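You operate a simulated robot arm through the tools that you are given. There is no shell and no other tool. Be economical: measure what you need, move in short steps, check, and stop when the job is done.

You are at the controls of a simulated robot arm. One attempt, no reset.

Task
Stock the hatch parts drawer by the stock list and hang the green tag on the orange peg.
Fine: both boxes that the list names go in; shut the drawer. Set down upright: what you pick out.

Only the result counts: the job must be done as asked and must still hold three seconds after the hand-in. Knocking over, shifting, dropping, spilling or breaking anything else fails it.

Robot
A 7-joint arm with a two-finger parallel gripper, fixed in place. Base frame: the origin is at the foot of the arm, x ahead of it, y to its left, z up. Units: mm, rad, N and s.
With the tool pointing down near the work surface it reaches from about 380 to 880 mm from the base axis. Its first joint turns from -2.496 to 2.496 rad. Payload 3 kg.
The TCP is the grasp point between the finger pads, 30 mm short of the fingertips. In the tool frame z runs along the fingers and y along their closing line. Largest opening 94 mm; finger width 28, thickness 10; the body of the gripper, 50 by 96 mm, starts 55 mm behind the TCP.
Orientation is that of the tool frame in the base frame, as [roll, pitch, yaw] about the fixed x, y, z axes, in that order (R = Rz(yaw) Ry(pitch) Rx(roll)). With the fingers straight down and closing along the base's y, the tool's x points along the base's -x, its y along +y and its z along -z.

Tools
- The arm moves only by the tool send_rows. Its argument "rows" is a list of rows, each a list of 7 numbers: the shift along the tool's x, y, z in units of 25 mm (1.0 is 25 mm), then the turn, a rotation vector about the tool's x, y, z in units of 6 degrees (1.0 is 6 degrees), then the gripper command, from -1 (shut) to 1 (fully open), values between in proportion. In form: [[tx, ty, tz, wx, wy, wz, grip], ...]. A call has 1 to 10 rows; each row shifts and turns the commanded pose from where the row before left it, along the tool's axes as they then stand. A call with a number of a shift or a turn outside -1 to 1 is refused whole. A row lasts 0.2 s, in which the tool goes at most 50 mm and 0.15 rad; a call with a longer step from one row to the next is refused whole, and so is a gripper value outside its range. Where a pose cannot be reached the arm comes as near as it can. A force on the tool above 40 N (or 10 N above the force at the start of the call, whichever is more), or a blocked arm, ends the call early, and 0.2 s more pass. The fingers move at their own pace (about 72 mm/s each) and stop on an object; they squeeze with about 21 N. The grip force told is the motor's: it shows also when the fingers shut on nothing. Time passes only in rows, and 0.2 s behind the last, so rows that do not move let the fingers close. It gives the time, the measured TCP pose, the force on the tool (base axes), the opening and the grip force at its end, in the units of the frame above (readings bear some noise), with the torque about the TCP (base axes, N m) and any sound that the robot's microphone picked up.
- Cameras (640 x 400 px; columns grow to the right, rows downward): "scene" is fixed at [48.6, -500.5, 1434.6]; the picture's right is [0.81, -0.58, 0.00], its down [-0.27, -0.38, -0.89] and it looks along [0.52, 0.72, -0.46] (base axes); focal length 320 px, centre (320, 200). "wrist" rides on the gripper at [76, 14, -103] in the tool frame; the picture's right is [-0.18, 0.98, 0.00], its down [-0.75, -0.14, -0.64] and it looks along [-0.63, -0.12, 0.77] (tool axes); focal length 243 px, centre (320, 200). There is no depth. A picture from a camera that has moved, and an enlarged one, comes with that camera's place and axes in the base frame and with its lens.
- capture(camera): a new picture of that camera. The clock stands still meanwhile.
- inspect(camera, box): a new picture of the part [left, top, right, bottom] of that camera's present view, enlarged. The clock stands still meanwhile.
- job_done(): hands the job in; it is judged then, once.

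Go step by step. Nothing tells you positions but the pictures and the camera data: compare them with the known pose of the tool, close in by small moves and look again before you grip or let go. The budget is 120 turns and 76 pictures, counting those below and the enlarged ones. Unless the task says otherwise, let go and move clear before handing in, and close with one line.

The tools are called after "Call:" as name(argument=value, ...) on one line, values as JSON. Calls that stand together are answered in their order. send_rows: Moves the arm, as the interface text tells. Its arguments: {"type":"object","properties":{"rows":{"type":"array","items":{"type":"array","items":{"type":"number"}}}},"required":["rows"]} The other tools are called the same way: capture (camera) takes a picture; inspect (camera, box) takes an enlarged picture of a part of a camera's view; job_done () hands the job in.

At the start:

```text
t: 0.0
tool_pos: [601.5, 111.1, 1230.1]
orientation: [3.142, 0.0, -3.142]
force: [0.1, 0.1, 0.0]
moment: [0.01, 0.01, -0.04]
gripper_width: 93.9
grasp_force: 0.1
```

scene: 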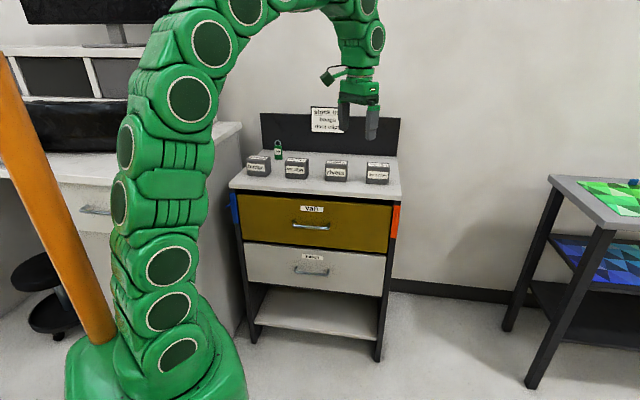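
wrist: 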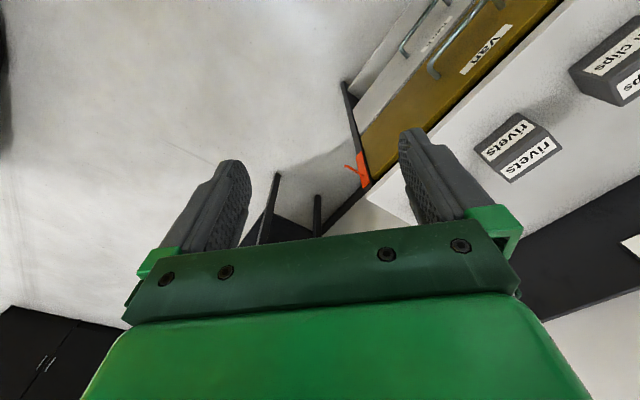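

I see a cabinet with two drawers (van and another label), four boxes and a green tag on top, a list on the back panel, and orange/blue side pieces. I'll enlarge these parts first.

Call:
inspect(camera="scene", box=[225, 95, 415, 215])

Call:
inspect(camera="scene", box=[290, 95, 370, 145])

Call:
inspect(camera="scene", box=[225, 190, 415, 310])

```text
3.33 times, centred on (320, 155) of scene
camera zoom: at [48.6, -500.5, 1434.6], right [0.81, -0.58, 0.0], down [-0.27, -0.38, -0.89], along [0.52, 0.72, -0.46], focal length 1066 px, centre (320, 350)
```

zoom: 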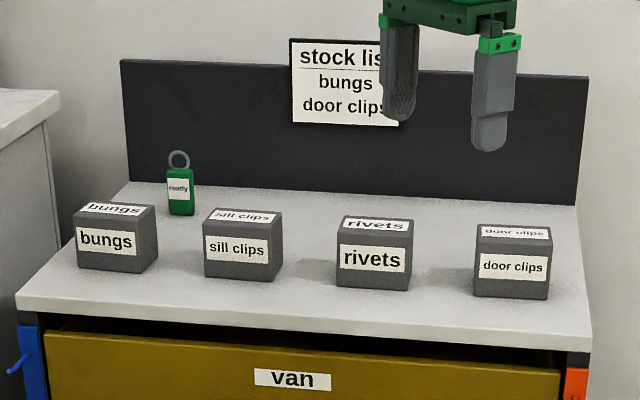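

```text
8.00 times, centred on (330, 120) of scene
camera zoom: at [48.6, -500.5, 1434.6], right [0.81, -0.58, 0.0], down [-0.27, -0.38, -0.89], along [0.52, 0.72, -0.46], focal length 2559 px, centre (240, 840)
```

zoom: 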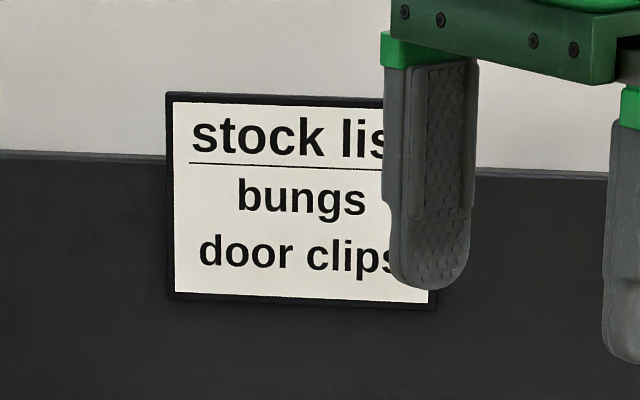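

```text
3.33 times, centred on (320, 250) of scene
camera zoom: at [48.6, -500.5, 1434.6], right [0.81, -0.58, 0.0], down [-0.27, -0.38, -0.89], along [0.52, 0.72, -0.46], focal length 1066 px, centre (320, 33)
```

zoom: 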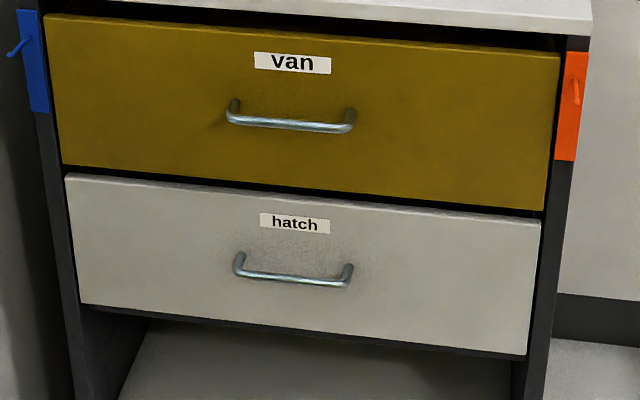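

The list says "bungs" and "door clips", and the lower drawer is "hatch". Next I'll look closely at the tag and the orange peg.

Call:
inspect(camera="scene", box=[264, 132, 296, 162])

Call:
inspect(camera="scene", box=[370, 195, 418, 245])

Call:
inspect(camera="wrist", box=[310, 120, 410, 200])

```text
13.33 times, centred on (280, 147) of scene
camera zoom: at [48.6, -500.5, 1434.6], right [0.81, -0.58, 0.0], down [-0.27, -0.38, -0.89], along [0.52, 0.72, -0.46], focal length 4264 px, centre (853, 907)
```

zoom: 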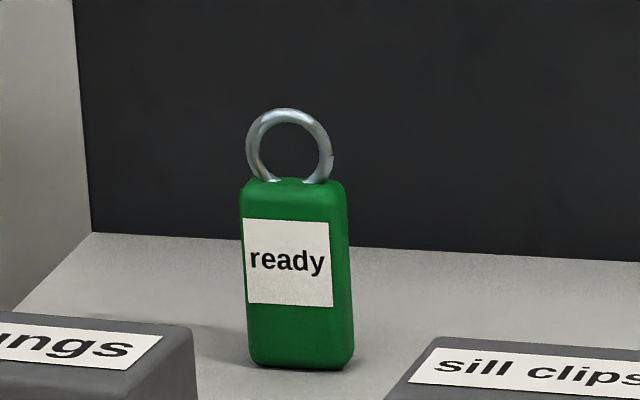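

```text
8.00 times, centred on (394, 220) of scene
camera zoom: at [48.6, -500.5, 1434.6], right [0.81, -0.58, 0.0], down [-0.27, -0.38, -0.89], along [0.52, 0.72, -0.46], focal length 2559 px, centre (-272, 40)
```

zoom: 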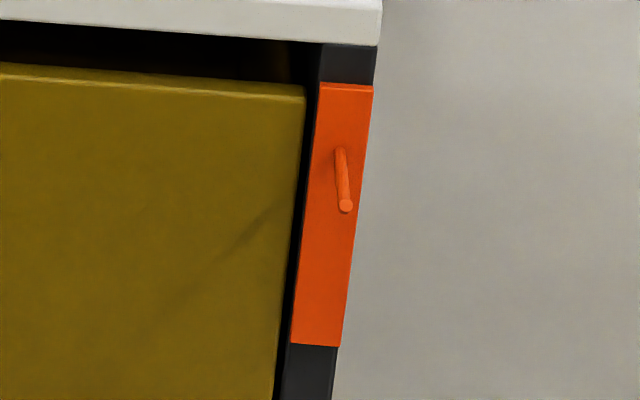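

```text
5.00 times, centred on (360, 160) of wrist
camera zoom: at [526.4, 124.5, 1334.2], right [0.18, 0.98, 0.0], down [0.75, -0.14, 0.64], along [0.63, -0.12, -0.77], focal length 1213 px, centre (120, 400)
```

zoom: 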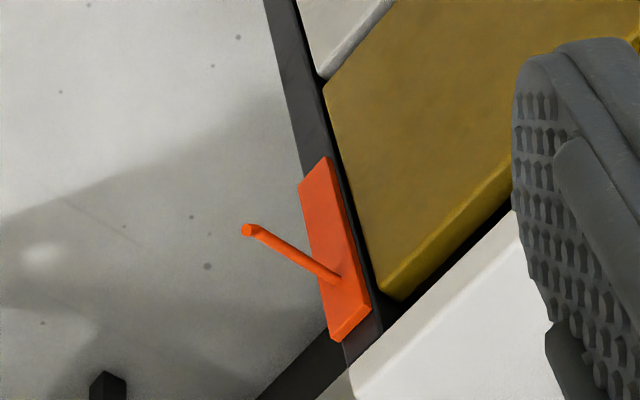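

The peg tip works out to about (833,126,851), pointing toward the robot along the cabinet normal n≈(0.71,0.71). I'll turn the tool 45° to line up with the cabinet and look.

Call:
send_rows(rows=[[0, 0, 0, 0, 0, -0.9375, 1], [0, 0, 0, 0, 0, -0.9375, 1], [0, 0, 0, 0, 0, -0.9375, 1], [0, 0, 0, 0, 0, -0.9375, 1], [0, 0, 0, 0, 0, -0.9375, 1], [0, 0, 0, 0, 0, -0.9375, 1], [0, 0, 0, 0, 0, -0.9375, 1], [0, 0, 0, 0, 0, -0.9375, 1], [0, 0.5, 0, 0, 0, 0, 1], [0, 0.5, 0, 0, 0, 0, 1]])

Call:
send_rows(rows=[[0, 1, 0, 0, 0, 0, 1], [0, 1, 0, 0, 0, 0, 1], [0, 1, 0, 0, 0, 0, 1], [0, 1, 0, 0, 0, 0, 1], [0, 1, 0, 0, 0, 0, 1]])

Call:
capture(camera="wrist")

```text
t: 2.2
tool_pos: [584.1, 129.2, 1230.6]
orientation: [-3.138, 0.001, -2.356]
force: [-1.0, 0.2, -0.4]
moment: [0.01, 0.01, 0.0]
gripper_width: 93.8
grasp_force: 0.1
```

```text
t: 3.4
tool_pos: [496.5, 215.9, 1229.6]
orientation: [3.141, -0.001, -2.358]
force: [0.6, -0.3, 0.4]
moment: [0.03, -0.01, -0.02]
gripper_width: 94.1
grasp_force: 0.1
```

```text
67 pictures are left
camera wrist: at [431.8, 172.7, 1333.1], right [-0.56, 0.83, 0.0], down [0.63, 0.43, 0.64], along [0.53, 0.36, -0.77], focal length 243 px, centre (320, 200)
```

wrist: 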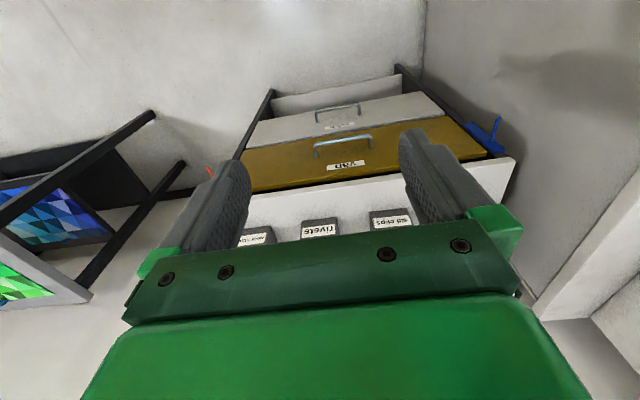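

The view now lines up with the cabinet. I'll enlarge it to measure the handles and boxes.

Call:
inspect(camera="wrist", box=[240, 70, 432, 190])

Call:
inspect(camera="wrist", box=[230, 180, 422, 300])

```text
3.33 times, centred on (336, 130) of wrist
camera zoom: at [431.8, 172.7, 1333.1], right [-0.56, 0.83, 0.0], down [0.63, 0.43, 0.64], along [0.53, 0.36, -0.77], focal length 809 px, centre (267, 433)
```

zoom: 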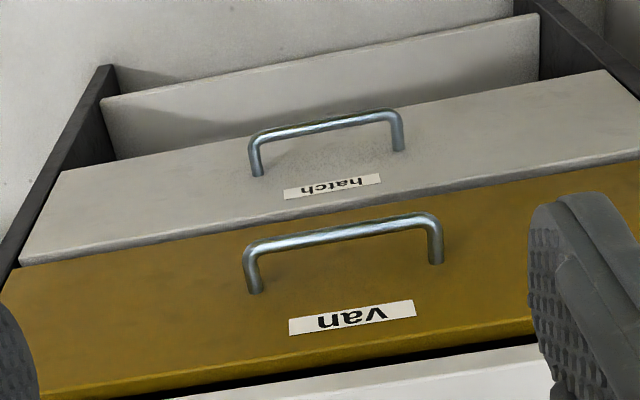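

```text
3.33 times, centred on (326, 240) of wrist
camera zoom: at [431.8, 172.7, 1333.1], right [-0.56, 0.83, 0.0], down [0.63, 0.43, 0.64], along [0.53, 0.36, -0.77], focal length 809 px, centre (300, 67)
```

zoom: 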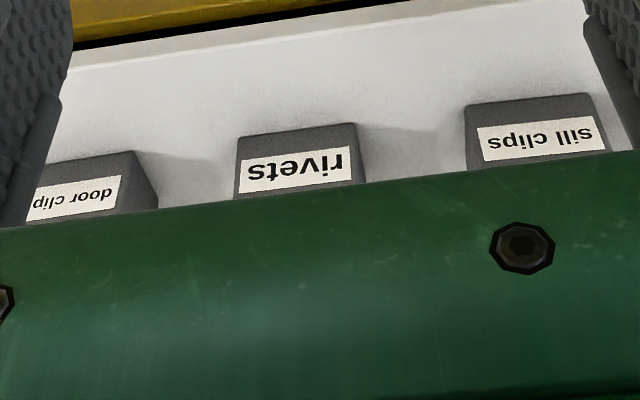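

The hatch handle bar is at about n=704, u≈187, z≈547 (cabinet axes n=(.707,.707), u=(.707,-.707)). I'll lower the tool in front of the cabinet and turn it so the fingers close in the vertical plane.

Call:
send_rows(rows=[[0, 0, 1, 0, 0, 1, 0.2], [0, 0, 1, 0, 0, 1, 0.2], [0, 0, 1, 0, 0, 1, 0.2], [0, 0, 1, 0, 0, 1, 0.2], [0, 0, 1, 0, 0, 1, 0.2], [0, 0, 1, 0, 0, 1, 0.2], [0, 0, 1, 0, 0, 1, 0.2], [0, 0, 1, 0, 0, 1, 0.2], [0, 0, 1, 0, 0, 1, 0.2], [0, 0, 1, 0, 0, 1, 0.2]])

Call:
send_rows(rows=[[0, 0, 1, 0, 0, 1, 0.2], [0, 0, 1, 0, 0, 1, 0.2], [0, 0, 1, 0, 0, 1, 0.2], [0, 0, 1, 0, 0, 1, 0.2], [0, 0, 1, 0, 0, 1, 0.2], [0, 0, 1, 0, 0, 0, 0.2], [0, 0, 1, 0, 0, 0, 0.2], [0, 0, 1, 0, 0, 0, 0.2]])

```text
t: 5.6
tool_pos: [493.5, 217.8, 979.6]
orientation: [-3.14, 0.0, 2.879]
force: [0.1, -0.8, -0.5]
moment: [-0.02, 0.0, 0.01]
gripper_width: 56.4
grasp_force: 0.0
```

```text
t: 7.4
tool_pos: [495.3, 217.9, 779.5]
orientation: [-3.142, -0.001, 2.355]
force: [0.1, -0.7, -0.5]
moment: [0.01, 0.03, 0.01]
gripper_width: 56.5
grasp_force: 0.1
```

Orientation is as planned. Now I'll tilt the tool 60° so the fingers point toward the cabinet, 30° below horizontal.

Call:
send_rows(rows=[[0, 0, 0, -1, 0, 0, 0], [0, 0, 0, -1, 0, 0, 0], [0, 0, 0, -1, 0, 0, 0], [0, 0, 0, -1, 0, 0, 0], [0, 0, 0, -1, 0, 0, 0], [0, 0, 0, -1, 0, 0, 0], [0, 0, 0, -1, 0, 0, 0], [0, 0, 0, -1, 0, 0, 0], [0, 0, 0, -1, 0, 0, 0], [0, 0, 0, -1, 0, 0, 0]])

Call:
capture(camera="wrist")

Call:
capture(camera="scene")

```text
t: 9.6
tool_pos: [570.3, 254.3, 837.8]
orientation: [2.325, 0.032, 2.343]
force: [0.5, 0.5, 0.7]
moment: [-0.01, -0.02, -0.01]
gripper_width: 47.0
grasp_force: 0.0
out of reach, approached as far as the arm can: row 5, 6, 7, 8, 9, 10
```

```text
64 pictures are left
camera wrist: at [469.2, 265.2, 918.4], right [0.59, 0.35, 0.72], down [0.11, -0.93, 0.36], along [0.8, -0.13, -0.59], focal length 243 px, centre (320, 200)
```

wrist: 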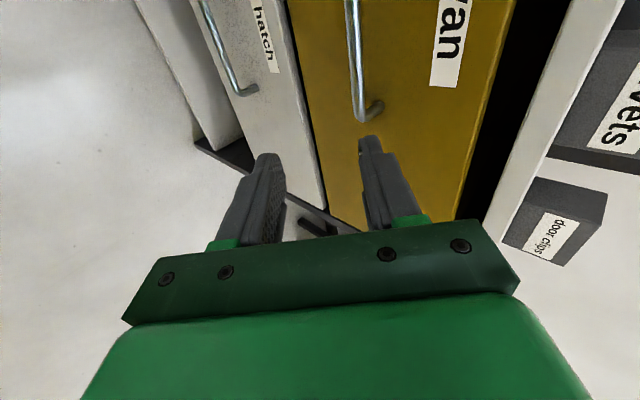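

```text
63 pictures are left
```

scene: 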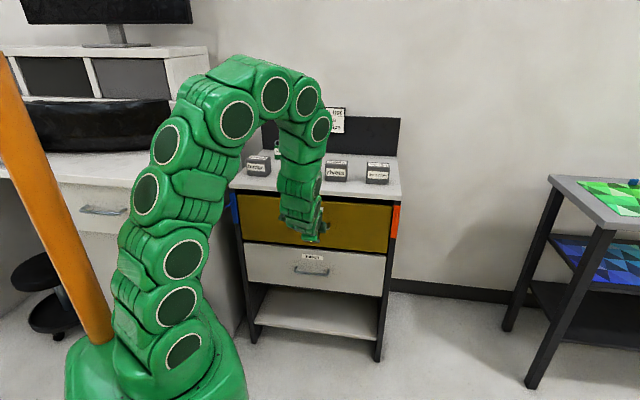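

The 60° tilt is out of reach this close to the base. I'll move the target forward toward the cabinet and see whether the arm catches up.

Call:
send_rows(rows=[[0, 0.25, 0.433, 0, 0, 0, 0], [0, 0.25, 0.433, 0, 0, 0, 0]])

```text
t: 10.2
tool_pos: [588.4, 272.3, 832.6]
orientation: [2.325, 0.032, 2.342]
force: [0.3, -0.9, 0.3]
moment: [0.01, -0.02, 0.03]
gripper_width: 47.2
grasp_force: 0.1
```

It moved from the reached pose: 47° tilt at n≈609, u≈223. I'll try the remaining tilt here, where the arm has more room.

Call:
send_rows(rows=[[0, 0, 0, -0.7, 0, 0, 0], [0, 0, 0, -0.7, 0, 0, 0], [0, 0, 0, -0.7, 0, 0, 0]])

```text
t: 11.0
tool_pos: [588.8, 272.9, 831.4]
orientation: [2.182, 0.029, 2.342]
force: [-1.6, -0.3, -0.3]
moment: [0.01, 0.04, 0.02]
gripper_width: 47.2
grasp_force: 0.1
out of reach, approached as far as the arm can: row 3
```

Call:
send_rows(rows=[[0.144, -0.7535, 0.528, 0, 0, 0, -0.2], [0.144, -0.7535, 0.528, 0, 0, 0, -0.2], [0.144, -0.7535, 0.528, 0, 0, 0, -0.2], [0.144, -0.7535, 0.528, 0, 0, 0, -0.2], [0.144, -0.7535, 0.528, 0, 0, 0, -0.2], [0.144, -0.7535, 0.528, 0, 0, 0, -0.2], [0.144, -0.7535, 0.528, 0, 0, 0, -0.2], [0.144, -0.7535, 0.528, 0, 0, 0, -0.2], [0.144, -0.7535, 0.528, 0, 0, 0, -0.2], [0.144, -0.7535, 0.528, 0, 0, 0, -0.2]])

Call:
capture(camera="wrist")

Call:
capture(camera="scene")

```text
t: 13.2
tool_pos: [570.3, 293.3, 601.4]
orientation: [2.179, 0.031, 2.344]
force: [0.1, 0.3, -0.2]
moment: [0.01, 0.0, 0.02]
gripper_width: 37.7
grasp_force: 0.0
```

```text
62 pictures are left
camera wrist: at [461.4, 294.9, 671.2], right [0.51, 0.28, 0.81], down [0.08, -0.96, 0.27], along [0.85, -0.07, -0.51], focal length 243 px, centre (320, 200)
```

wrist: 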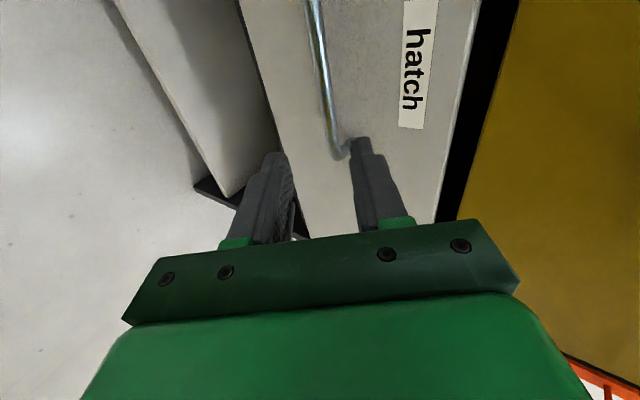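

```text
61 pictures are left
```

scene: 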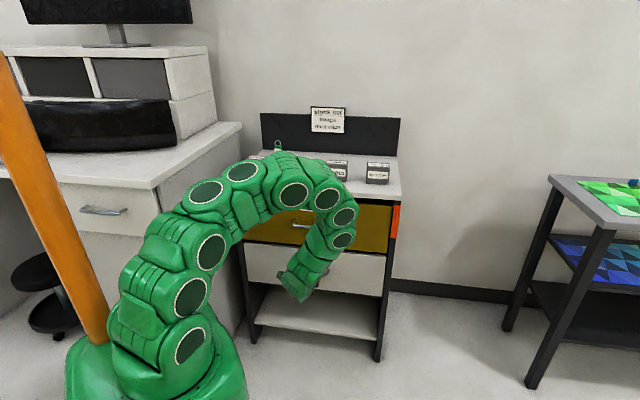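

The tool is at n≈611, z≈601, facing the handle. I'll line it up with the bar and advance part way.

Call:
send_rows(rows=[[0.2, 0.4, 0, 0, 0, 0, -0.2], [0, 0, 0.8, 0, 0, 0, -0.2], [0, 0, 0.8, 0, 0, 0, -0.2], [0, 0, 0.8, 0, 0, 0, -0.2]])

Call:
inspect(camera="wrist", box=[200, 0, 440, 250])

Call:
inspect(camera="scene", box=[260, 220, 360, 320])

```text
t: 14.2
tool_pos: [604.4, 332.4, 576.1]
orientation: [2.179, 0.033, 2.346]
force: [0.7, 0.0, 0.1]
moment: [-0.04, 0.02, -0.02]
gripper_width: 37.5
grasp_force: 0.1
```

```text
1.60 times, centred on (320, 125) of wrist
camera zoom: at [496.3, 335.6, 644.9], right [0.51, 0.28, 0.81], down [0.09, -0.96, 0.27], along [0.85, -0.07, -0.52], focal length 388 px, centre (320, 320)
```

zoom: 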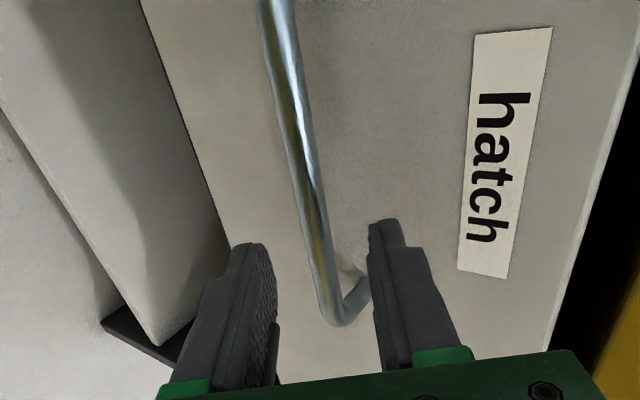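

```text
4.00 times, centred on (310, 270) of scene
camera zoom: at [48.6, -500.5, 1434.6], right [0.81, -0.58, 0.0], down [-0.27, -0.38, -0.89], along [0.52, 0.72, -0.46], focal length 1279 px, centre (360, -80)
```

zoom: 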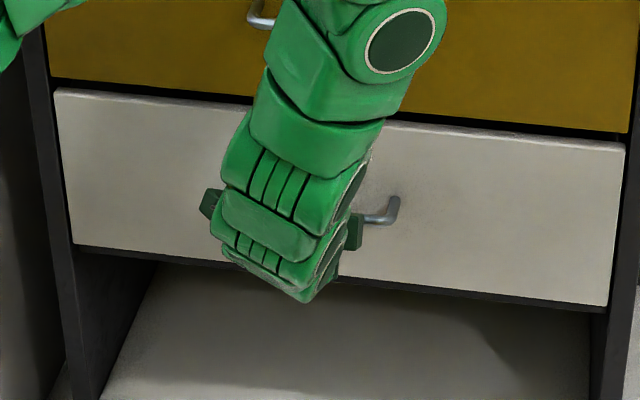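

The bar is centred between the fingers. I'll advance 34 mm and close.

Call:
send_rows(rows=[[0, 0, 0.45, 0, 0, 0, -0.2], [0, 0, 0.45, 0, 0, 0, -0.2], [0, 0, 0.45, 0, 0, 0, -0.2]])

Call:
send_rows(rows=[[0, 0, 0, 0, 0, 0, -1], [0, 0, 0, 0, 0, 0, -1], [0, 0, 0, 0, 0, 0, -1], [0, 0, 0, 0, 0, 0, -1]])

Call:
capture(camera="wrist")

```text
t: 15.0
tool_pos: [625.4, 352.7, 556.3]
orientation: [2.18, 0.032, 2.342]
force: [0.8, 0.0, -0.1]
moment: [0.02, 0.02, 0.06]
gripper_width: 37.6
grasp_force: 0.1
```

```text
t: 16.0
tool_pos: [624.3, 351.9, 554.8]
orientation: [2.181, 0.03, 2.342]
force: [1.5, -3.7, -22.6]
moment: [0.42, 0.95, -0.9]
gripper_width: 11.9
grasp_force: 44.9
```

```text
58 pictures are left
camera wrist: at [515.9, 354.3, 625.0], right [0.52, 0.28, 0.81], down [0.08, -0.96, 0.28], along [0.85, -0.07, -0.52], focal length 243 px, centre (320, 200)
```

wrist: 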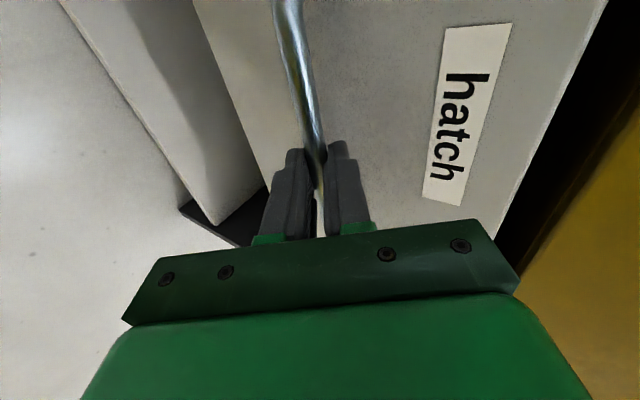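

The bar is gripped. Now I'll pull the drawer open gently.

Call:
send_rows(rows=[[0, -0.08, 0.05, 0, 0, 0, -1], [0, -0.344, -0.491, 0, 0, 0, -1], [0, -0.344, -0.491, 0, 0, 0, -1], [0, -0.344, -0.491, 0, 0, 0, -1]])

```text
t: 16.4
tool_pos: [624.6, 352.2, 555.0]
orientation: [2.18, 0.027, 2.341]
force: [-14.6, -11.1, 17.2]
moment: [0.83, 0.73, -0.66]
gripper_width: 11.7
grasp_force: 45.2
stopped in row 1: the force on the tool passed its limit at 42 N (the readings are from after the stop); the commanded pose is now the measured one
```

Call:
send_rows(rows=[[0, -0.115, -0.164, 0, 0, 0, -1], [0, -0.172, -0.246, 0, 0, 0, -1], [0, -0.23, -0.328, 0, 0, 0, -1], [0, -0.23, -0.328, 0, 0, 0, -1]])

```text
t: 17.4
tool_pos: [600.6, 327.6, 555.4]
orientation: [2.18, 0.03, 2.339]
force: [8.0, -6.5, -8.8]
moment: [0.82, 0.95, -0.47]
gripper_width: 11.8
grasp_force: 44.9
```

The drawer follows: n went from 691 to 656. I'll keep pulling.

Call:
send_rows(rows=[[0, -0.23, -0.328, 0, 0, 0, -1], [0, -0.23, -0.328, 0, 0, 0, -1], [0, -0.23, -0.328, 0, 0, 0, -1], [0, -0.23, -0.328, 0, 0, 0, -1], [0, -0.23, -0.328, 0, 0, 0, -1], [0, -0.23, -0.328, 0, 0, 0, -1], [0, -0.23, -0.328, 0, 0, 0, -1]])

Call:
capture(camera="scene")

```text
t: 19.0
tool_pos: [552.6, 278.4, 555.1]
orientation: [2.175, 0.032, 2.343]
force: [12.3, -12.4, 34.8]
moment: [1.05, 0.23, -0.93]
gripper_width: 11.9
grasp_force: 45.5
```

```text
57 pictures are left
```

scene: 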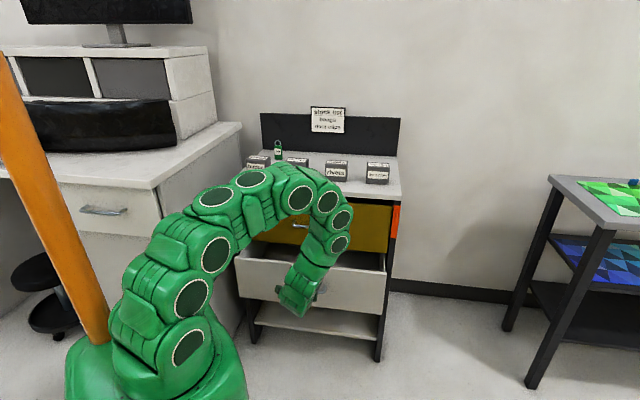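

It's open about 103 mm. I'll relieve the side forces slightly and continue.

Call:
send_rows(rows=[[-0.04, -0.2, -0.35, 0, 0, 0, -1], [-0.01, -0.23, -0.328, 0, 0, 0, -1], [-0.01, -0.23, -0.328, 0, 0, 0, -1], [-0.01, -0.23, -0.328, 0, 0, 0, -1], [-0.01, -0.23, -0.328, 0, 0, 0, -1]])

```text
t: 20.2
tool_pos: [516.1, 244.2, 555.7]
orientation: [2.179, 0.03, 2.343]
force: [4.6, -4.1, 13.5]
moment: [1.12, 0.76, -0.35]
gripper_width: 12.0
grasp_force: 44.8
```

Call:
send_rows(rows=[[-0.01, -0.23, -0.328, 0, 0, 0, -1], [-0.01, -0.23, -0.328, 0, 0, 0, -1], [-0.01, -0.23, -0.328, 0, 0, 0, -1], [-0.01, -0.23, -0.328, 0, 0, 0, -1], [-0.01, -0.23, -0.328, 0, 0, 0, -1]])

```text
t: 21.4
tool_pos: [480.3, 208.5, 555.3]
orientation: [2.18, 0.029, 2.345]
force: [-8.0, 10.2, 20.3]
moment: [0.96, 0.54, -0.71]
gripper_width: 11.5
grasp_force: 45.0
```

Call:
send_rows(rows=[[0.03, -0.22, -0.335, 0, 0, 0, -1], [0, -0.23, -0.328, 0, 0, 0, -1], [0, -0.23, -0.328, 0, 0, 0, -1], [0, -0.23, -0.328, 0, 0, 0, -1]])

Call:
capture(camera="scene")

```text
t: 22.4
tool_pos: [451.2, 180.6, 555.0]
orientation: [2.18, 0.031, 2.34]
force: [-2.7, 3.6, 18.4]
moment: [0.77, 0.47, -0.94]
gripper_width: 11.8
grasp_force: 44.8
```

```text
56 pictures are left
```

scene: 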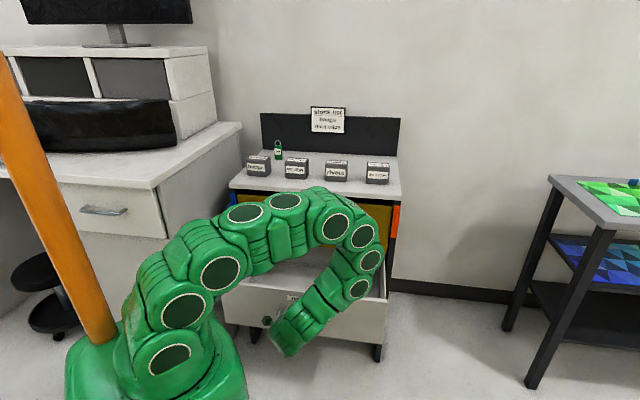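

The drawer is open about 245 mm, which is enough. I'll release and back off carefully.

Call:
send_rows(rows=[[0, 0, 0, 0, 0, 0, -0.3], [0, 0, 0, 0, 0, 0, -0.25], [0, 0, 0, 0, 0, 0, -0.25]])

Call:
send_rows(rows=[[0, 0, -0.4, 0, 0, 0, -0.25], [0, 0, -0.4, 0, 0, 0, -0.25], [0, 0, -0.4, 0, 0, 0, -0.25], [0, 0, -0.4, 0, 0, 0, -0.25], [0, 0, -0.4, 0, 0, 0, -0.25]])

```text
t: 23.2
tool_pos: [451.6, 180.8, 556.3]
orientation: [2.18, 0.03, 2.343]
force: [0.4, 0.1, -0.2]
moment: [-0.05, 0.03, -0.01]
gripper_width: 35.5
grasp_force: 0.1
```

```text
t: 24.4
tool_pos: [440.7, 168.0, 559.8]
orientation: [2.181, 0.029, 2.342]
force: [0.5, 0.7, 0.2]
moment: [-0.02, -0.01, -0.02]
gripper_width: 35.3
grasp_force: 0.1
out of reach, approached as far as the arm can: row 2, 3, 4, 5
```

The bar is now just past the fingertips. I'll rise straight up while untilting the tool.

Call:
send_rows(rows=[[0, 0.328, -0.23, 0, 0, 0, -0.25], [0, 0.328, -0.23, 0, 0, 0, -0.25], [0, 0.328, -0.23, 0.2, 0, 0, -0.25], [0, 0.328, -0.23, 0.3, 0, 0, -0.25], [0, 0.328, -0.25, 0.3, 0, 0, -0.25], [0, 0.328, -0.25, 0.3, 0, 0, -0.25]])

Call:
capture(camera="wrist")

```text
t: 25.8
tool_pos: [449.1, 156.9, 560.4]
orientation: [2.199, 0.029, 2.341]
force: [-0.1, 0.1, 0.5]
moment: [0.01, -0.02, -0.05]
gripper_width: 35.1
grasp_force: 0.0
out of reach, approached as far as the arm can: row 1, 2, 3, 4, 5, 6
```

```text
55 pictures are left
camera wrist: at [341.4, 160.4, 631.0], right [0.53, 0.29, 0.8], down [0.09, -0.95, 0.29], along [0.85, -0.08, -0.53], focal length 243 px, centre (320, 200)
```

wrist: 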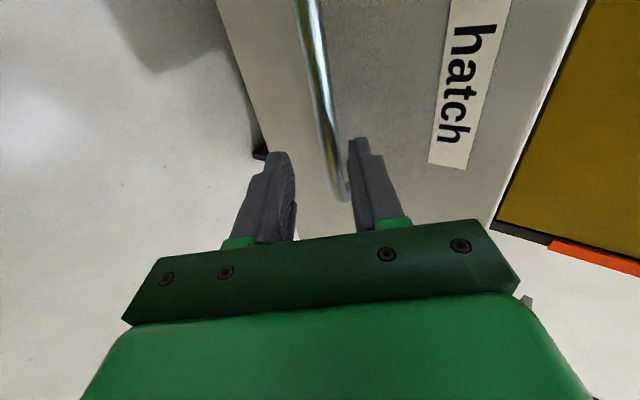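

The arm is at a wrist limit, so it only slid sideways. I'll open the fingers a bit more and rotate the tool toward vertical to free it.

Call:
send_rows(rows=[[0, 0, 0, 0, 0, 0, 0.1], [0, 0, 0, 0, 0, 0, 0.1], [0, 0, 0, 0.5, 0, 0, 0.1], [0, 0, 0, 0.5, 0, 0, 0.1], [0, 0, 0, 0.5, 0, 0, 0.1]])

```text
t: 27.0
tool_pos: [468.7, 148.5, 559.3]
orientation: [2.392, 0.029, 2.343]
force: [0.0, 0.3, 0.3]
moment: [-0.02, -0.01, -0.01]
gripper_width: 51.8
grasp_force: 0.1
out of reach, approached as far as the arm can: row 3, 4
```

Tilt is 43° now and reachable. I'll try rising.

Call:
send_rows(rows=[[0, 0.272, -0.293, 0.1, 0, 0, 0.1], [0, 0.272, -0.293, 0.1, 0, 0, 0.1], [0, 0.272, -0.293, 0.1, 0, 0, 0.1], [0, 0.272, -0.293, 0.1, 0, 0, 0.1]])

```text
t: 28.0
tool_pos: [475.1, 146.9, 566.3]
orientation: [2.4, 0.029, 2.344]
force: [-0.2, -0.4, 0.6]
moment: [-0.01, 0.03, 0.02]
gripper_width: 51.7
grasp_force: 0.0
out of reach, approached as far as the arm can: row 1, 2, 3, 4
```

Call:
send_rows(rows=[[0, 0, 0, 0.5, 0, 0, 0.1], [0, 0, 0, 0.5, 0, 0, 0.1], [0, 0, 0, 0.5, 0, 0, 0.1], [0, 0, 0, 0.5, 0, 0, 0.1], [0, 0, 0, 0.5, 0, 0, 0.1]])

Call:
capture(camera="wrist")

```text
t: 29.2
tool_pos: [475.9, 148.4, 566.4]
orientation: [2.696, 0.028, 2.342]
force: [-0.3, 0.0, 0.4]
moment: [0.02, 0.02, 0.03]
gripper_width: 51.7
grasp_force: 0.1
```

```text
54 pictures are left
camera wrist: at [398.6, 181.7, 664.6], right [0.76, 0.49, 0.43], down [0.22, -0.81, 0.54], along [0.62, -0.31, -0.72], focal length 243 px, centre (320, 200)
```

wrist: 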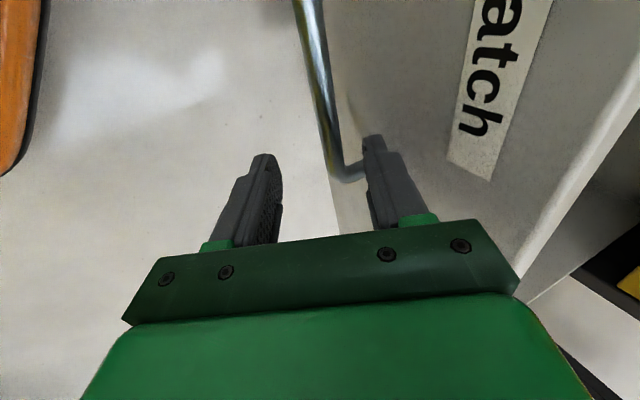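

Now I'll lift straight up to clear the bar.

Call:
send_rows(rows=[[0, 0.172, -0.36, 0, 0, 0, 0.1], [0, 0.172, -0.36, 0, 0, 0, 0.1], [0, 0.258, -0.54, 0, 0, 0, 0.1], [0, 0.258, -0.54, 0, 0, 0, 0.1], [0, 0.258, -0.54, 0, 0, 0, 0.1], [0, 0.258, -0.54, 0, 0, 0, 0.1], [0, 0.258, -0.54, 0, 0, 0, 0.1], [0, 0.258, -0.54, 0, 0, 0, 0.1], [0, 0.258, -0.54, 0, 0, 0, 0.1], [0, 0.258, -0.54, 0, 0, 0, 0.1]])

Call:
capture(camera="wrist")

```text
t: 31.4
tool_pos: [476.2, 153.6, 608.1]
orientation: [2.696, 0.026, 2.345]
force: [-0.8, -0.5, -0.5]
moment: [0.01, -0.01, -0.01]
gripper_width: 51.5
grasp_force: 0.0
out of reach, approached as far as the arm can: row 4, 5, 6, 7, 8, 9, 10
```

```text
53 pictures are left
camera wrist: at [399.2, 187.1, 705.8], right [0.76, 0.5, 0.43], down [0.23, -0.81, 0.54], along [0.61, -0.31, -0.73], focal length 243 px, centre (320, 200)
```

wrist: 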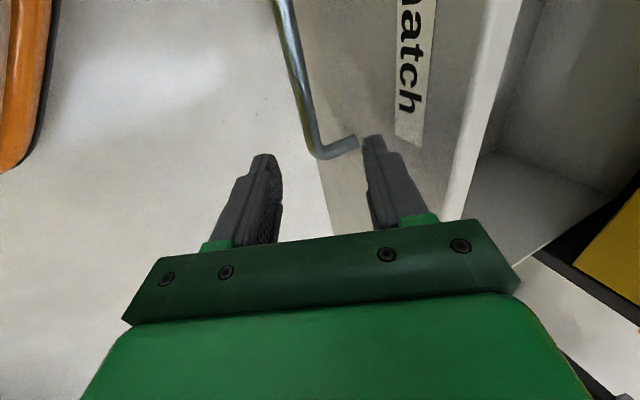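

Clear of the bar. I'll rotate fully vertical and then rise.

Call:
send_rows(rows=[[0, 0, 0, 0.85, 0, 0, 0.1], [0, 0, 0, 0.85, 0, 0, 0.1], [0, 0, 0, 0.85, 0, 0, 0.1], [0, 0, 0, 0.85, 0, 0, 0.1], [0, 0, 0, 0.85, 0, 0, 0.1]])

Call:
send_rows(rows=[[0, 0, -1, 0, 0, 0, 0.1], [0, 0, -1, 0, 0, 0, 0.1], [0, 0, -1, 0, 0, 0, 0.1], [0, 0, -1, 0, 0, 0, 0.1], [0, 0, -1, 0, 0, 0, 0.1], [0, 0, -1, 0, 0, 0, 0.1], [0, 0, -1, 0, 0, 0, 0.1], [0, 0, -1, 0, 0, 0, 0.1], [0, 0, -1, 0, 0, 0, 0.1], [0, 0, -1, 0, 0, 0, 0.1]])

Call:
send_rows(rows=[[0, 0, -1, 0, 0, 0, 0.1], [0, 0, -1, 0, 0, 0, 0.1], [0, 0, -1, 0, 0, 0, 0.1], [0, 0, -1, 0, 0, 0, 0.1], [0, 0, -1, 0, 0, 0, 0.1], [0, 0, -1, 0, 0, 0, 0.1], [0, 0, -1, 0, 0, 0, 0.1], [0, 0, -1, 0, 0, 0, 0.1], [0, 0, -1, 0, 0, 0, 0.1], [0, 0, -1, 0, 0, 0, 0.1]])

```text
t: 32.6
tool_pos: [477.1, 153.9, 607.4]
orientation: [3.141, 0.029, 2.341]
force: [0.2, -0.6, 0.4]
moment: [0.0, 0.02, 0.01]
gripper_width: 51.4
grasp_force: 0.2
```

```text
t: 34.8
tool_pos: [471.5, 157.7, 857.8]
orientation: [3.135, 0.029, 2.343]
force: [0.5, 0.4, 0.7]
moment: [-0.01, 0.03, 0.02]
gripper_width: 51.7
grasp_force: 0.2
```

```text
t: 37.0
tool_pos: [466.2, 163.8, 1107.4]
orientation: [3.138, 0.029, 2.342]
force: [-0.4, -0.3, 0.4]
moment: [0.0, -0.01, 0.01]
gripper_width: 51.6
grasp_force: 0.1
```

Clear. Now I'll turn the tool back (closing along u) and raise it a bit to survey the boxes.

Call:
send_rows(rows=[[0, 0, -0.5, 0, 0, -1, 1], [0, 0, -0.5, 0, 0, -1, 1], [0, 0, -0.5, 0, 0, -1, 1], [0, 0, -0.5, 0, 0, -1, 1], [0, 0, -0.5, 0, 0, -1, 1], [0, 0, 0, 0, 0, -1, 1], [0, 0, 0, 0, 0, -1, 1], [0, 0, 0, 0, 0, -1, 1], [0, 0, 0, 0, 0, -1, 1], [0, 0, 0, 0, 0, -1, 1]])

Call:
send_rows(rows=[[0, 0, 0, 0, 0, -1, 1], [0, 0, 0, 0, 0, -1, 1], [0, 0, 0, 0, 0, -1, 1], [0, 0, 0, 0, 0, -1, 1], [0, 0, 0, 0, 0, -1, 1]])

```text
t: 39.2
tool_pos: [462.9, 164.2, 1169.3]
orientation: [-3.118, 0.017, -2.891]
force: [-0.7, 0.4, 0.6]
moment: [0.01, -0.01, -0.01]
gripper_width: 93.9
grasp_force: 0.1
```

```text
t: 40.4
tool_pos: [463.6, 164.5, 1170.9]
orientation: [-3.112, 0.003, -2.369]
force: [0.1, -0.3, 0.4]
moment: [-0.03, 0.0, -0.01]
gripper_width: 94.1
grasp_force: 0.1
```

Call:
send_rows(rows=[[-0.75, 0.96, 0, -0.283, 0, -0.12, 1], [-0.75, 0.96, 0, 0, 0, 0, 1], [-0.75, 0.96, 0, 0, 0, 0, 1], [-0.75, 0.96, 0, 0, 0, 0, 1], [-0.75, 0.96, 0, 0, 0, 0, 1], [-0.75, 0.96, 0, 0, 0, 0, 1], [-0.75, 0.96, 0, 0, 0, 0, 1], [-0.75, 0.96, 0, 0, 0, 0, 1], [-0.75, 0.96, 0, 0, 0, 0, 1], [-0.75, 0.96, 0, 0, 0, 0, 1]])

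Call:
capture(camera="wrist")

```text
t: 42.6
tool_pos: [425.7, 466.3, 1172.0]
orientation: [3.139, 0.005, -2.358]
force: [-0.5, 0.8, 0.4]
moment: [0.01, -0.01, 0.0]
gripper_width: 94.2
grasp_force: 0.1
```

```text
52 pictures are left
camera wrist: at [362.8, 421.5, 1275.7], right [-0.56, 0.83, 0.0], down [0.63, 0.43, 0.64], along [0.53, 0.36, -0.77], focal length 243 px, centre (320, 200)
```

wrist: 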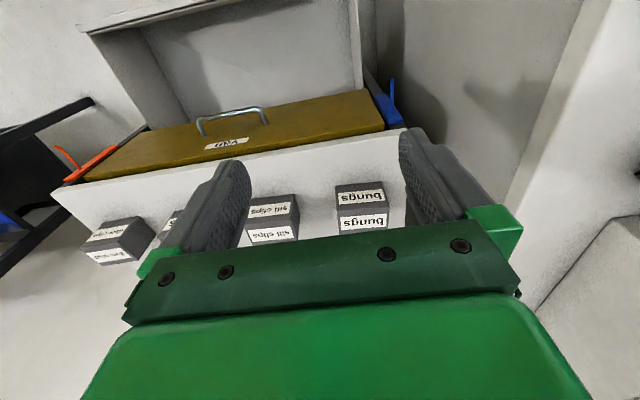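

The bungs box is visible between the fingers. I'll enlarge it to measure.

Call:
inspect(camera="wrist", box=[300, 165, 420, 240])

Call:
inspect(camera="wrist", box=[60, 130, 180, 280])

Call:
inspect(camera="wrist", box=[75, 0, 395, 150])

```text
5.33 times, centred on (360, 202) of wrist
camera zoom: at [362.8, 421.5, 1275.7], right [-0.56, 0.83, 0.0], down [0.63, 0.43, 0.64], along [0.53, 0.36, -0.77], focal length 1294 px, centre (107, 187)
```

zoom: 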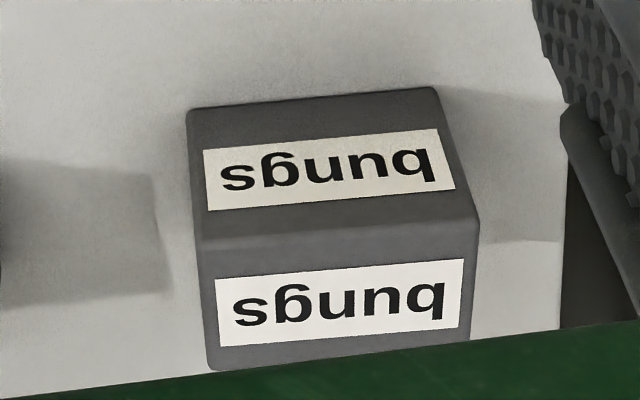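

```text
2.67 times, centred on (120, 205) of wrist
camera zoom: at [362.8, 421.5, 1275.7], right [-0.56, 0.83, 0.0], down [0.63, 0.43, 0.64], along [0.53, 0.36, -0.77], focal length 647 px, centre (853, 187)
```

zoom: 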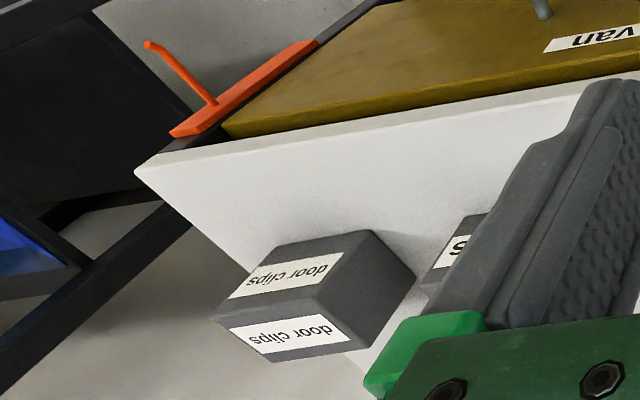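

```text
2.00 times, centred on (235, 75) of wrist
camera zoom: at [362.8, 421.5, 1275.7], right [-0.56, 0.83, 0.0], down [0.63, 0.43, 0.64], along [0.53, 0.36, -0.77], focal length 485 px, centre (490, 450)
```

zoom: 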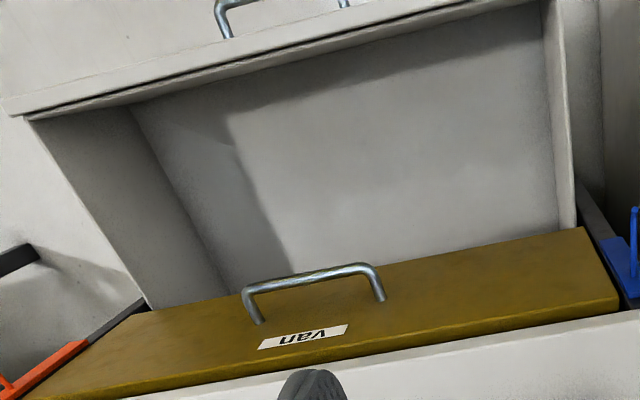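

Bungs box: about 80 wide × 55 deep × 66 high, centred at n≈841, u≈-58, top z≈993, table z≈926. I'll move above it and lower to check.

Call:
send_rows(rows=[[-0.84, 0.117, 0, 0, 0, 0, 1], [-0.84, 0.117, 0, 0, 0, 0, 1], [-0.84, 0.117, 0, 0, 0, 0, 1], [-0.84, 0.117, 0, 0, 0, 0, 1], [-0.84, 0.117, 0, 0, 0, 0, 1], [-0.84, 0.117, 0, 0, 0, 0, 1], [-0.84, 0.117, 0, 0, 0, 0, 1], [-0.84, 0.117, 0, 0, 0, 0, 1], [-0.84, 0.117, 0, 0, 0, 0, 1], [-0.84, 0.117, 0, 0, 0, 0, 1]])

Call:
send_rows(rows=[[0, 0, 0.8, 0, 0, 0, 1], [0, 0, 0.8, 0, 0, 0, 1], [0, 0, 0.8, 0, 0, 0, 1], [0, 0, 0.8, 0, 0, 0, 1], [0, 0, 0.8, 0, 0, 0, 1], [0, 0, 0, 0, 0, 0, 1]])

Call:
capture(camera="wrist")

```text
t: 44.8
tool_pos: [517.8, 586.7, 1171.0]
orientation: [3.141, 0.004, -2.357]
force: [0.6, 0.1, 0.1]
moment: [0.01, -0.01, 0.02]
gripper_width: 94.1
grasp_force: 0.0
out of reach, approached as far as the arm can: row 8, 9, 10
```

```text
t: 46.2
tool_pos: [517.3, 585.2, 1070.2]
orientation: [-3.14, 0.003, -2.358]
force: [-0.4, 0.1, -0.5]
moment: [0.03, 0.01, 0.03]
gripper_width: 94.0
grasp_force: 0.0
```

```text
48 pictures are left
camera wrist: at [453.9, 540.9, 1173.3], right [-0.56, 0.83, 0.0], down [0.63, 0.43, 0.64], along [0.53, 0.36, -0.76], focal length 243 px, centre (320, 200)
```

wrist: 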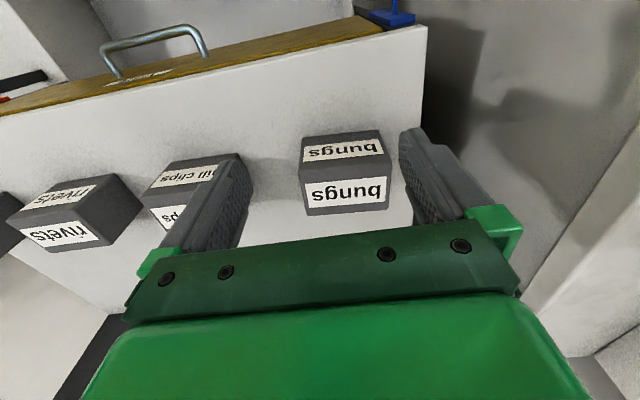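

Reach improves lower down. I'll continue forward from here.

Call:
send_rows(rows=[[-0.6, 0.1, 0, 0, 0, 0, 1], [-0.6, 0.1, 0, 0, 0, 0, 1], [-0.6, 0.1, 0, 0, 0, 0, 1], [-0.6, 0.1, 0, 0, 0, 0, 1]])

Call:
inspect(camera="wrist", box=[220, 110, 480, 270])

```text
t: 47.2
tool_pos: [554.1, 634.6, 1068.9]
orientation: [3.141, 0.002, -2.358]
force: [0.3, 0.4, 0.0]
moment: [-0.01, 0.02, -0.01]
gripper_width: 93.8
grasp_force: 0.0
```

```text
2.46 times, centred on (350, 190) of wrist
camera zoom: at [490.5, 589.9, 1173.2], right [-0.56, 0.83, 0.0], down [0.63, 0.43, 0.64], along [0.53, 0.36, -0.77], focal length 597 px, centre (246, 225)
```

zoom: 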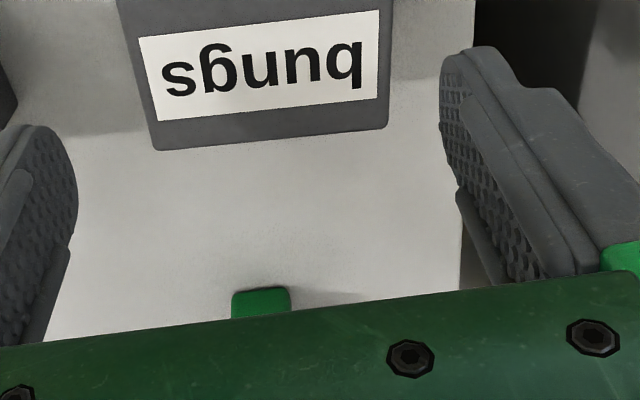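

Aligned. I'll descend slowly around the box.

Call:
send_rows(rows=[[-0.1, 0.02, 0.5, 0, 0, 0, 1], [0, 0, 0.5, 0, 0, 0, 1], [0, 0, 0.5, 0, 0, 0, 1], [0, 0, 0.3, 0, 0, 0, 1], [0, 0, 0.3, 0, 0, 0, 1], [0, 0, 0.3, 0, 0, 0, 1]])

Call:
capture(camera="wrist")

```text
t: 48.6
tool_pos: [556.1, 636.5, 1009.7]
orientation: [-3.14, 0.001, -2.357]
force: [0.6, -0.1, -0.1]
moment: [0.0, 0.03, 0.01]
gripper_width: 93.8
grasp_force: 0.2
```

```text
46 pictures are left
camera wrist: at [492.3, 592.4, 1113.8], right [-0.56, 0.83, 0.0], down [0.63, 0.43, 0.64], along [0.53, 0.36, -0.77], focal length 243 px, centre (320, 200)
```

wrist: 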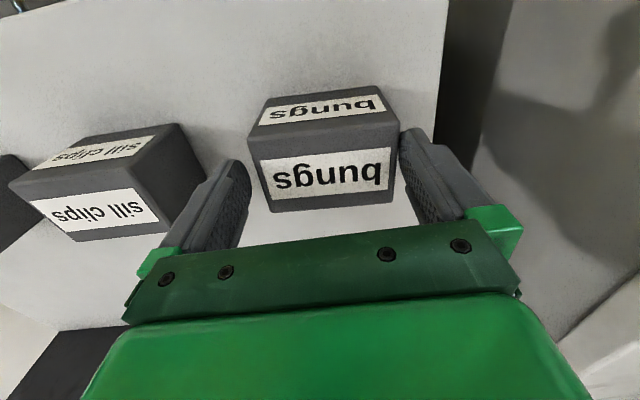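

Call:
send_rows(rows=[[0, 0, 0.4, 0, 0, 0, 1], [0, 0, 0.4, 0, 0, 0, 1], [0, 0, 0.4, 0, 0, 0, 1], [0, 0, 0.35, 0, 0, 0, 1], [0, 0, 0.35, 0, 0, 0, 1]])

Call:
send_rows(rows=[[0, 0, 0, 0, 0, 0, -0.5], [0, 0, 0, 0, 0, 0, -1], [0, 0, 0, 0, 0, 0, -1]])

```text
t: 49.8
tool_pos: [555.0, 637.9, 961.5]
orientation: [3.141, 0.004, -2.358]
force: [0.1, -0.4, 0.2]
moment: [0.01, 0.02, -0.01]
gripper_width: 94.0
grasp_force: 0.1
```

```text
t: 50.6
tool_pos: [554.7, 639.6, 962.1]
orientation: [-3.141, 0.004, -2.357]
force: [1.8, -1.0, 2.3]
moment: [0.12, -0.07, -0.05]
gripper_width: 90.3
grasp_force: 20.6
```

The fingers stopped at 90 mm. I'll lift slightly and check the hold.

Call:
send_rows(rows=[[0, 0, 0, 0, 0, 0, -1], [0, 0, -0.3, 0, 0, 0, -1], [0, 0, -0.5, 0, 0, 0, -1]])

Call:
capture(camera="wrist")

```text
t: 51.4
tool_pos: [556.0, 639.0, 984.0]
orientation: [3.141, 0.006, -2.357]
force: [-0.1, 0.2, -1.7]
moment: [0.04, 0.0, 0.01]
gripper_width: 90.2
grasp_force: 21.0
```

```text
45 pictures are left
camera wrist: at [492.0, 594.2, 1087.4], right [-0.56, 0.83, 0.0], down [0.63, 0.43, 0.65], along [0.53, 0.36, -0.76], focal length 243 px, centre (320, 200)
```

wrist: 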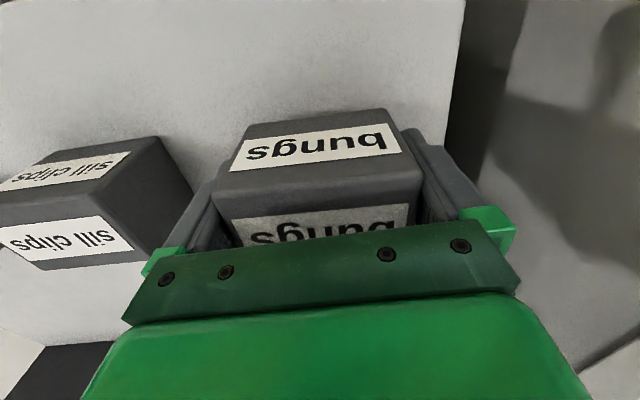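

The box is held securely. I'll lift, retreat toward the robot, then shift above the drawer.

Call:
send_rows(rows=[[0, 0, -0.8, 0, 0, 0, -1], [0, 0, -0.8, 0, 0, 0, -1], [0.8, 0, 0, 0, 0, 0, -1], [0.8, 0, 0, 0, 0, 0, -1], [0.8, 0, 0, 0, 0, 0, -1], [0.8, 0, 0, 0, 0, 0, -1], [0.8, 0, 0, 0, 0, 0, -1], [0.8, 0, 0, 0, 0, 0, -1], [0.8, -0.4, 0, 0, 0, 0, -1], [0.8, -0.6, 0, 0, 0, 0, -1]])

Call:
send_rows(rows=[[0.8, -0.8, 0, 0, 0, 0, -1], [0.8, -0.8, 0, 0, 0, 0, -1], [0.8, -0.8, 0, 0, 0, 0, -1], [0.65, -0.7, 0, 0, 0, 0, -1], [0, -0.6, 0.5, 0, 0, 0, -1], [0, 0, 0.8, 0, 0, 0, -1], [0, 0, 0.8, 0, 0, 0, -1], [0, 0, 0.8, 0, 0, 0, -1], [0, 0, 0.8, 0, 0, 0, -1]])

Call:
capture(camera="wrist")

```text
t: 53.6
tool_pos: [459.3, 507.7, 1022.8]
orientation: [3.141, 0.002, -2.358]
force: [-1.0, -0.6, -1.9]
moment: [-0.02, 0.02, 0.01]
gripper_width: 89.8
grasp_force: 20.9
```

```text
t: 55.6
tool_pos: [469.9, 388.5, 929.1]
orientation: [-3.141, 0.004, -2.357]
force: [-1.0, -0.5, -1.5]
moment: [0.02, 0.0, 0.04]
gripper_width: 90.0
grasp_force: 20.8
```

```text
44 pictures are left
camera wrist: at [406.6, 343.4, 1032.9], right [-0.56, 0.83, 0.0], down [0.63, 0.43, 0.65], along [0.53, 0.36, -0.76], focal length 243 px, centre (320, 200)
```

wrist: 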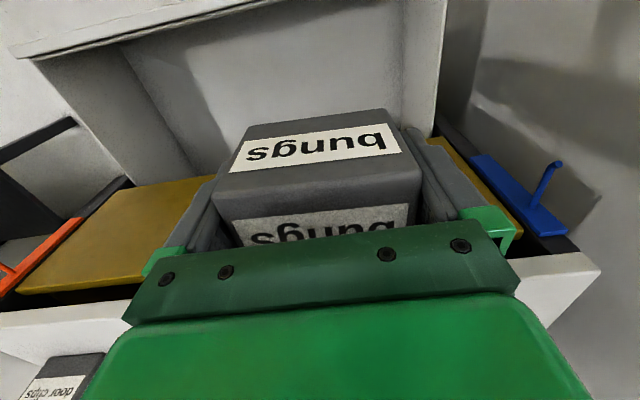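

Over the drawer at n=607, u=58. I'll descend.

Call:
send_rows(rows=[[0, 0, 0.9, 0, 0, 0, -1], [0, 0, 0.9, 0, 0, 0, -1], [0, 0, 0.9, 0, 0, 0, -1], [0, 0, 0.9, 0, 0, 0, -1], [0, 0, 0.9, 0, 0, 0, -1], [0, 0, 0.9, 0, 0, 0, -1], [0, 0, 0.9, 0, 0, 0, -1], [0, 0, 0.9, 0, 0, 0, -1], [0, 0, 0.9, 0, 0, 0, -1], [0, 0, 0.9, 0, 0, 0, -1]])

Call:
capture(camera="wrist")

Call:
capture(camera="scene")

```text
t: 57.8
tool_pos: [472.3, 385.4, 703.2]
orientation: [3.141, 0.002, -2.357]
force: [-0.4, 0.0, -2.5]
moment: [-0.01, 0.02, 0.0]
gripper_width: 89.8
grasp_force: 21.0
```

```text
43 pictures are left
camera wrist: at [409.1, 342.1, 807.5], right [-0.56, 0.83, 0.0], down [0.63, 0.43, 0.65], along [0.53, 0.36, -0.76], focal length 243 px, centre (320, 200)
```

wrist: 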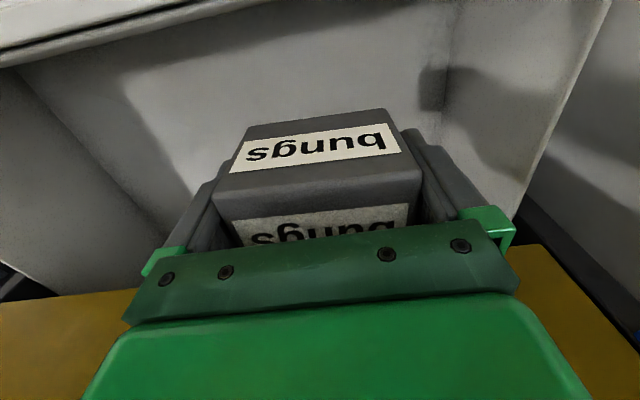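

```text
42 pictures are left
```

scene: 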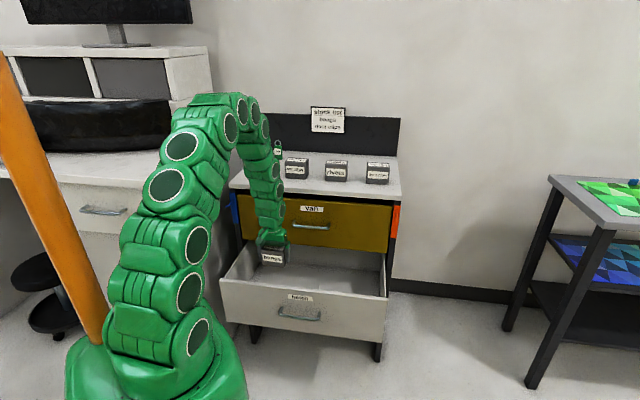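

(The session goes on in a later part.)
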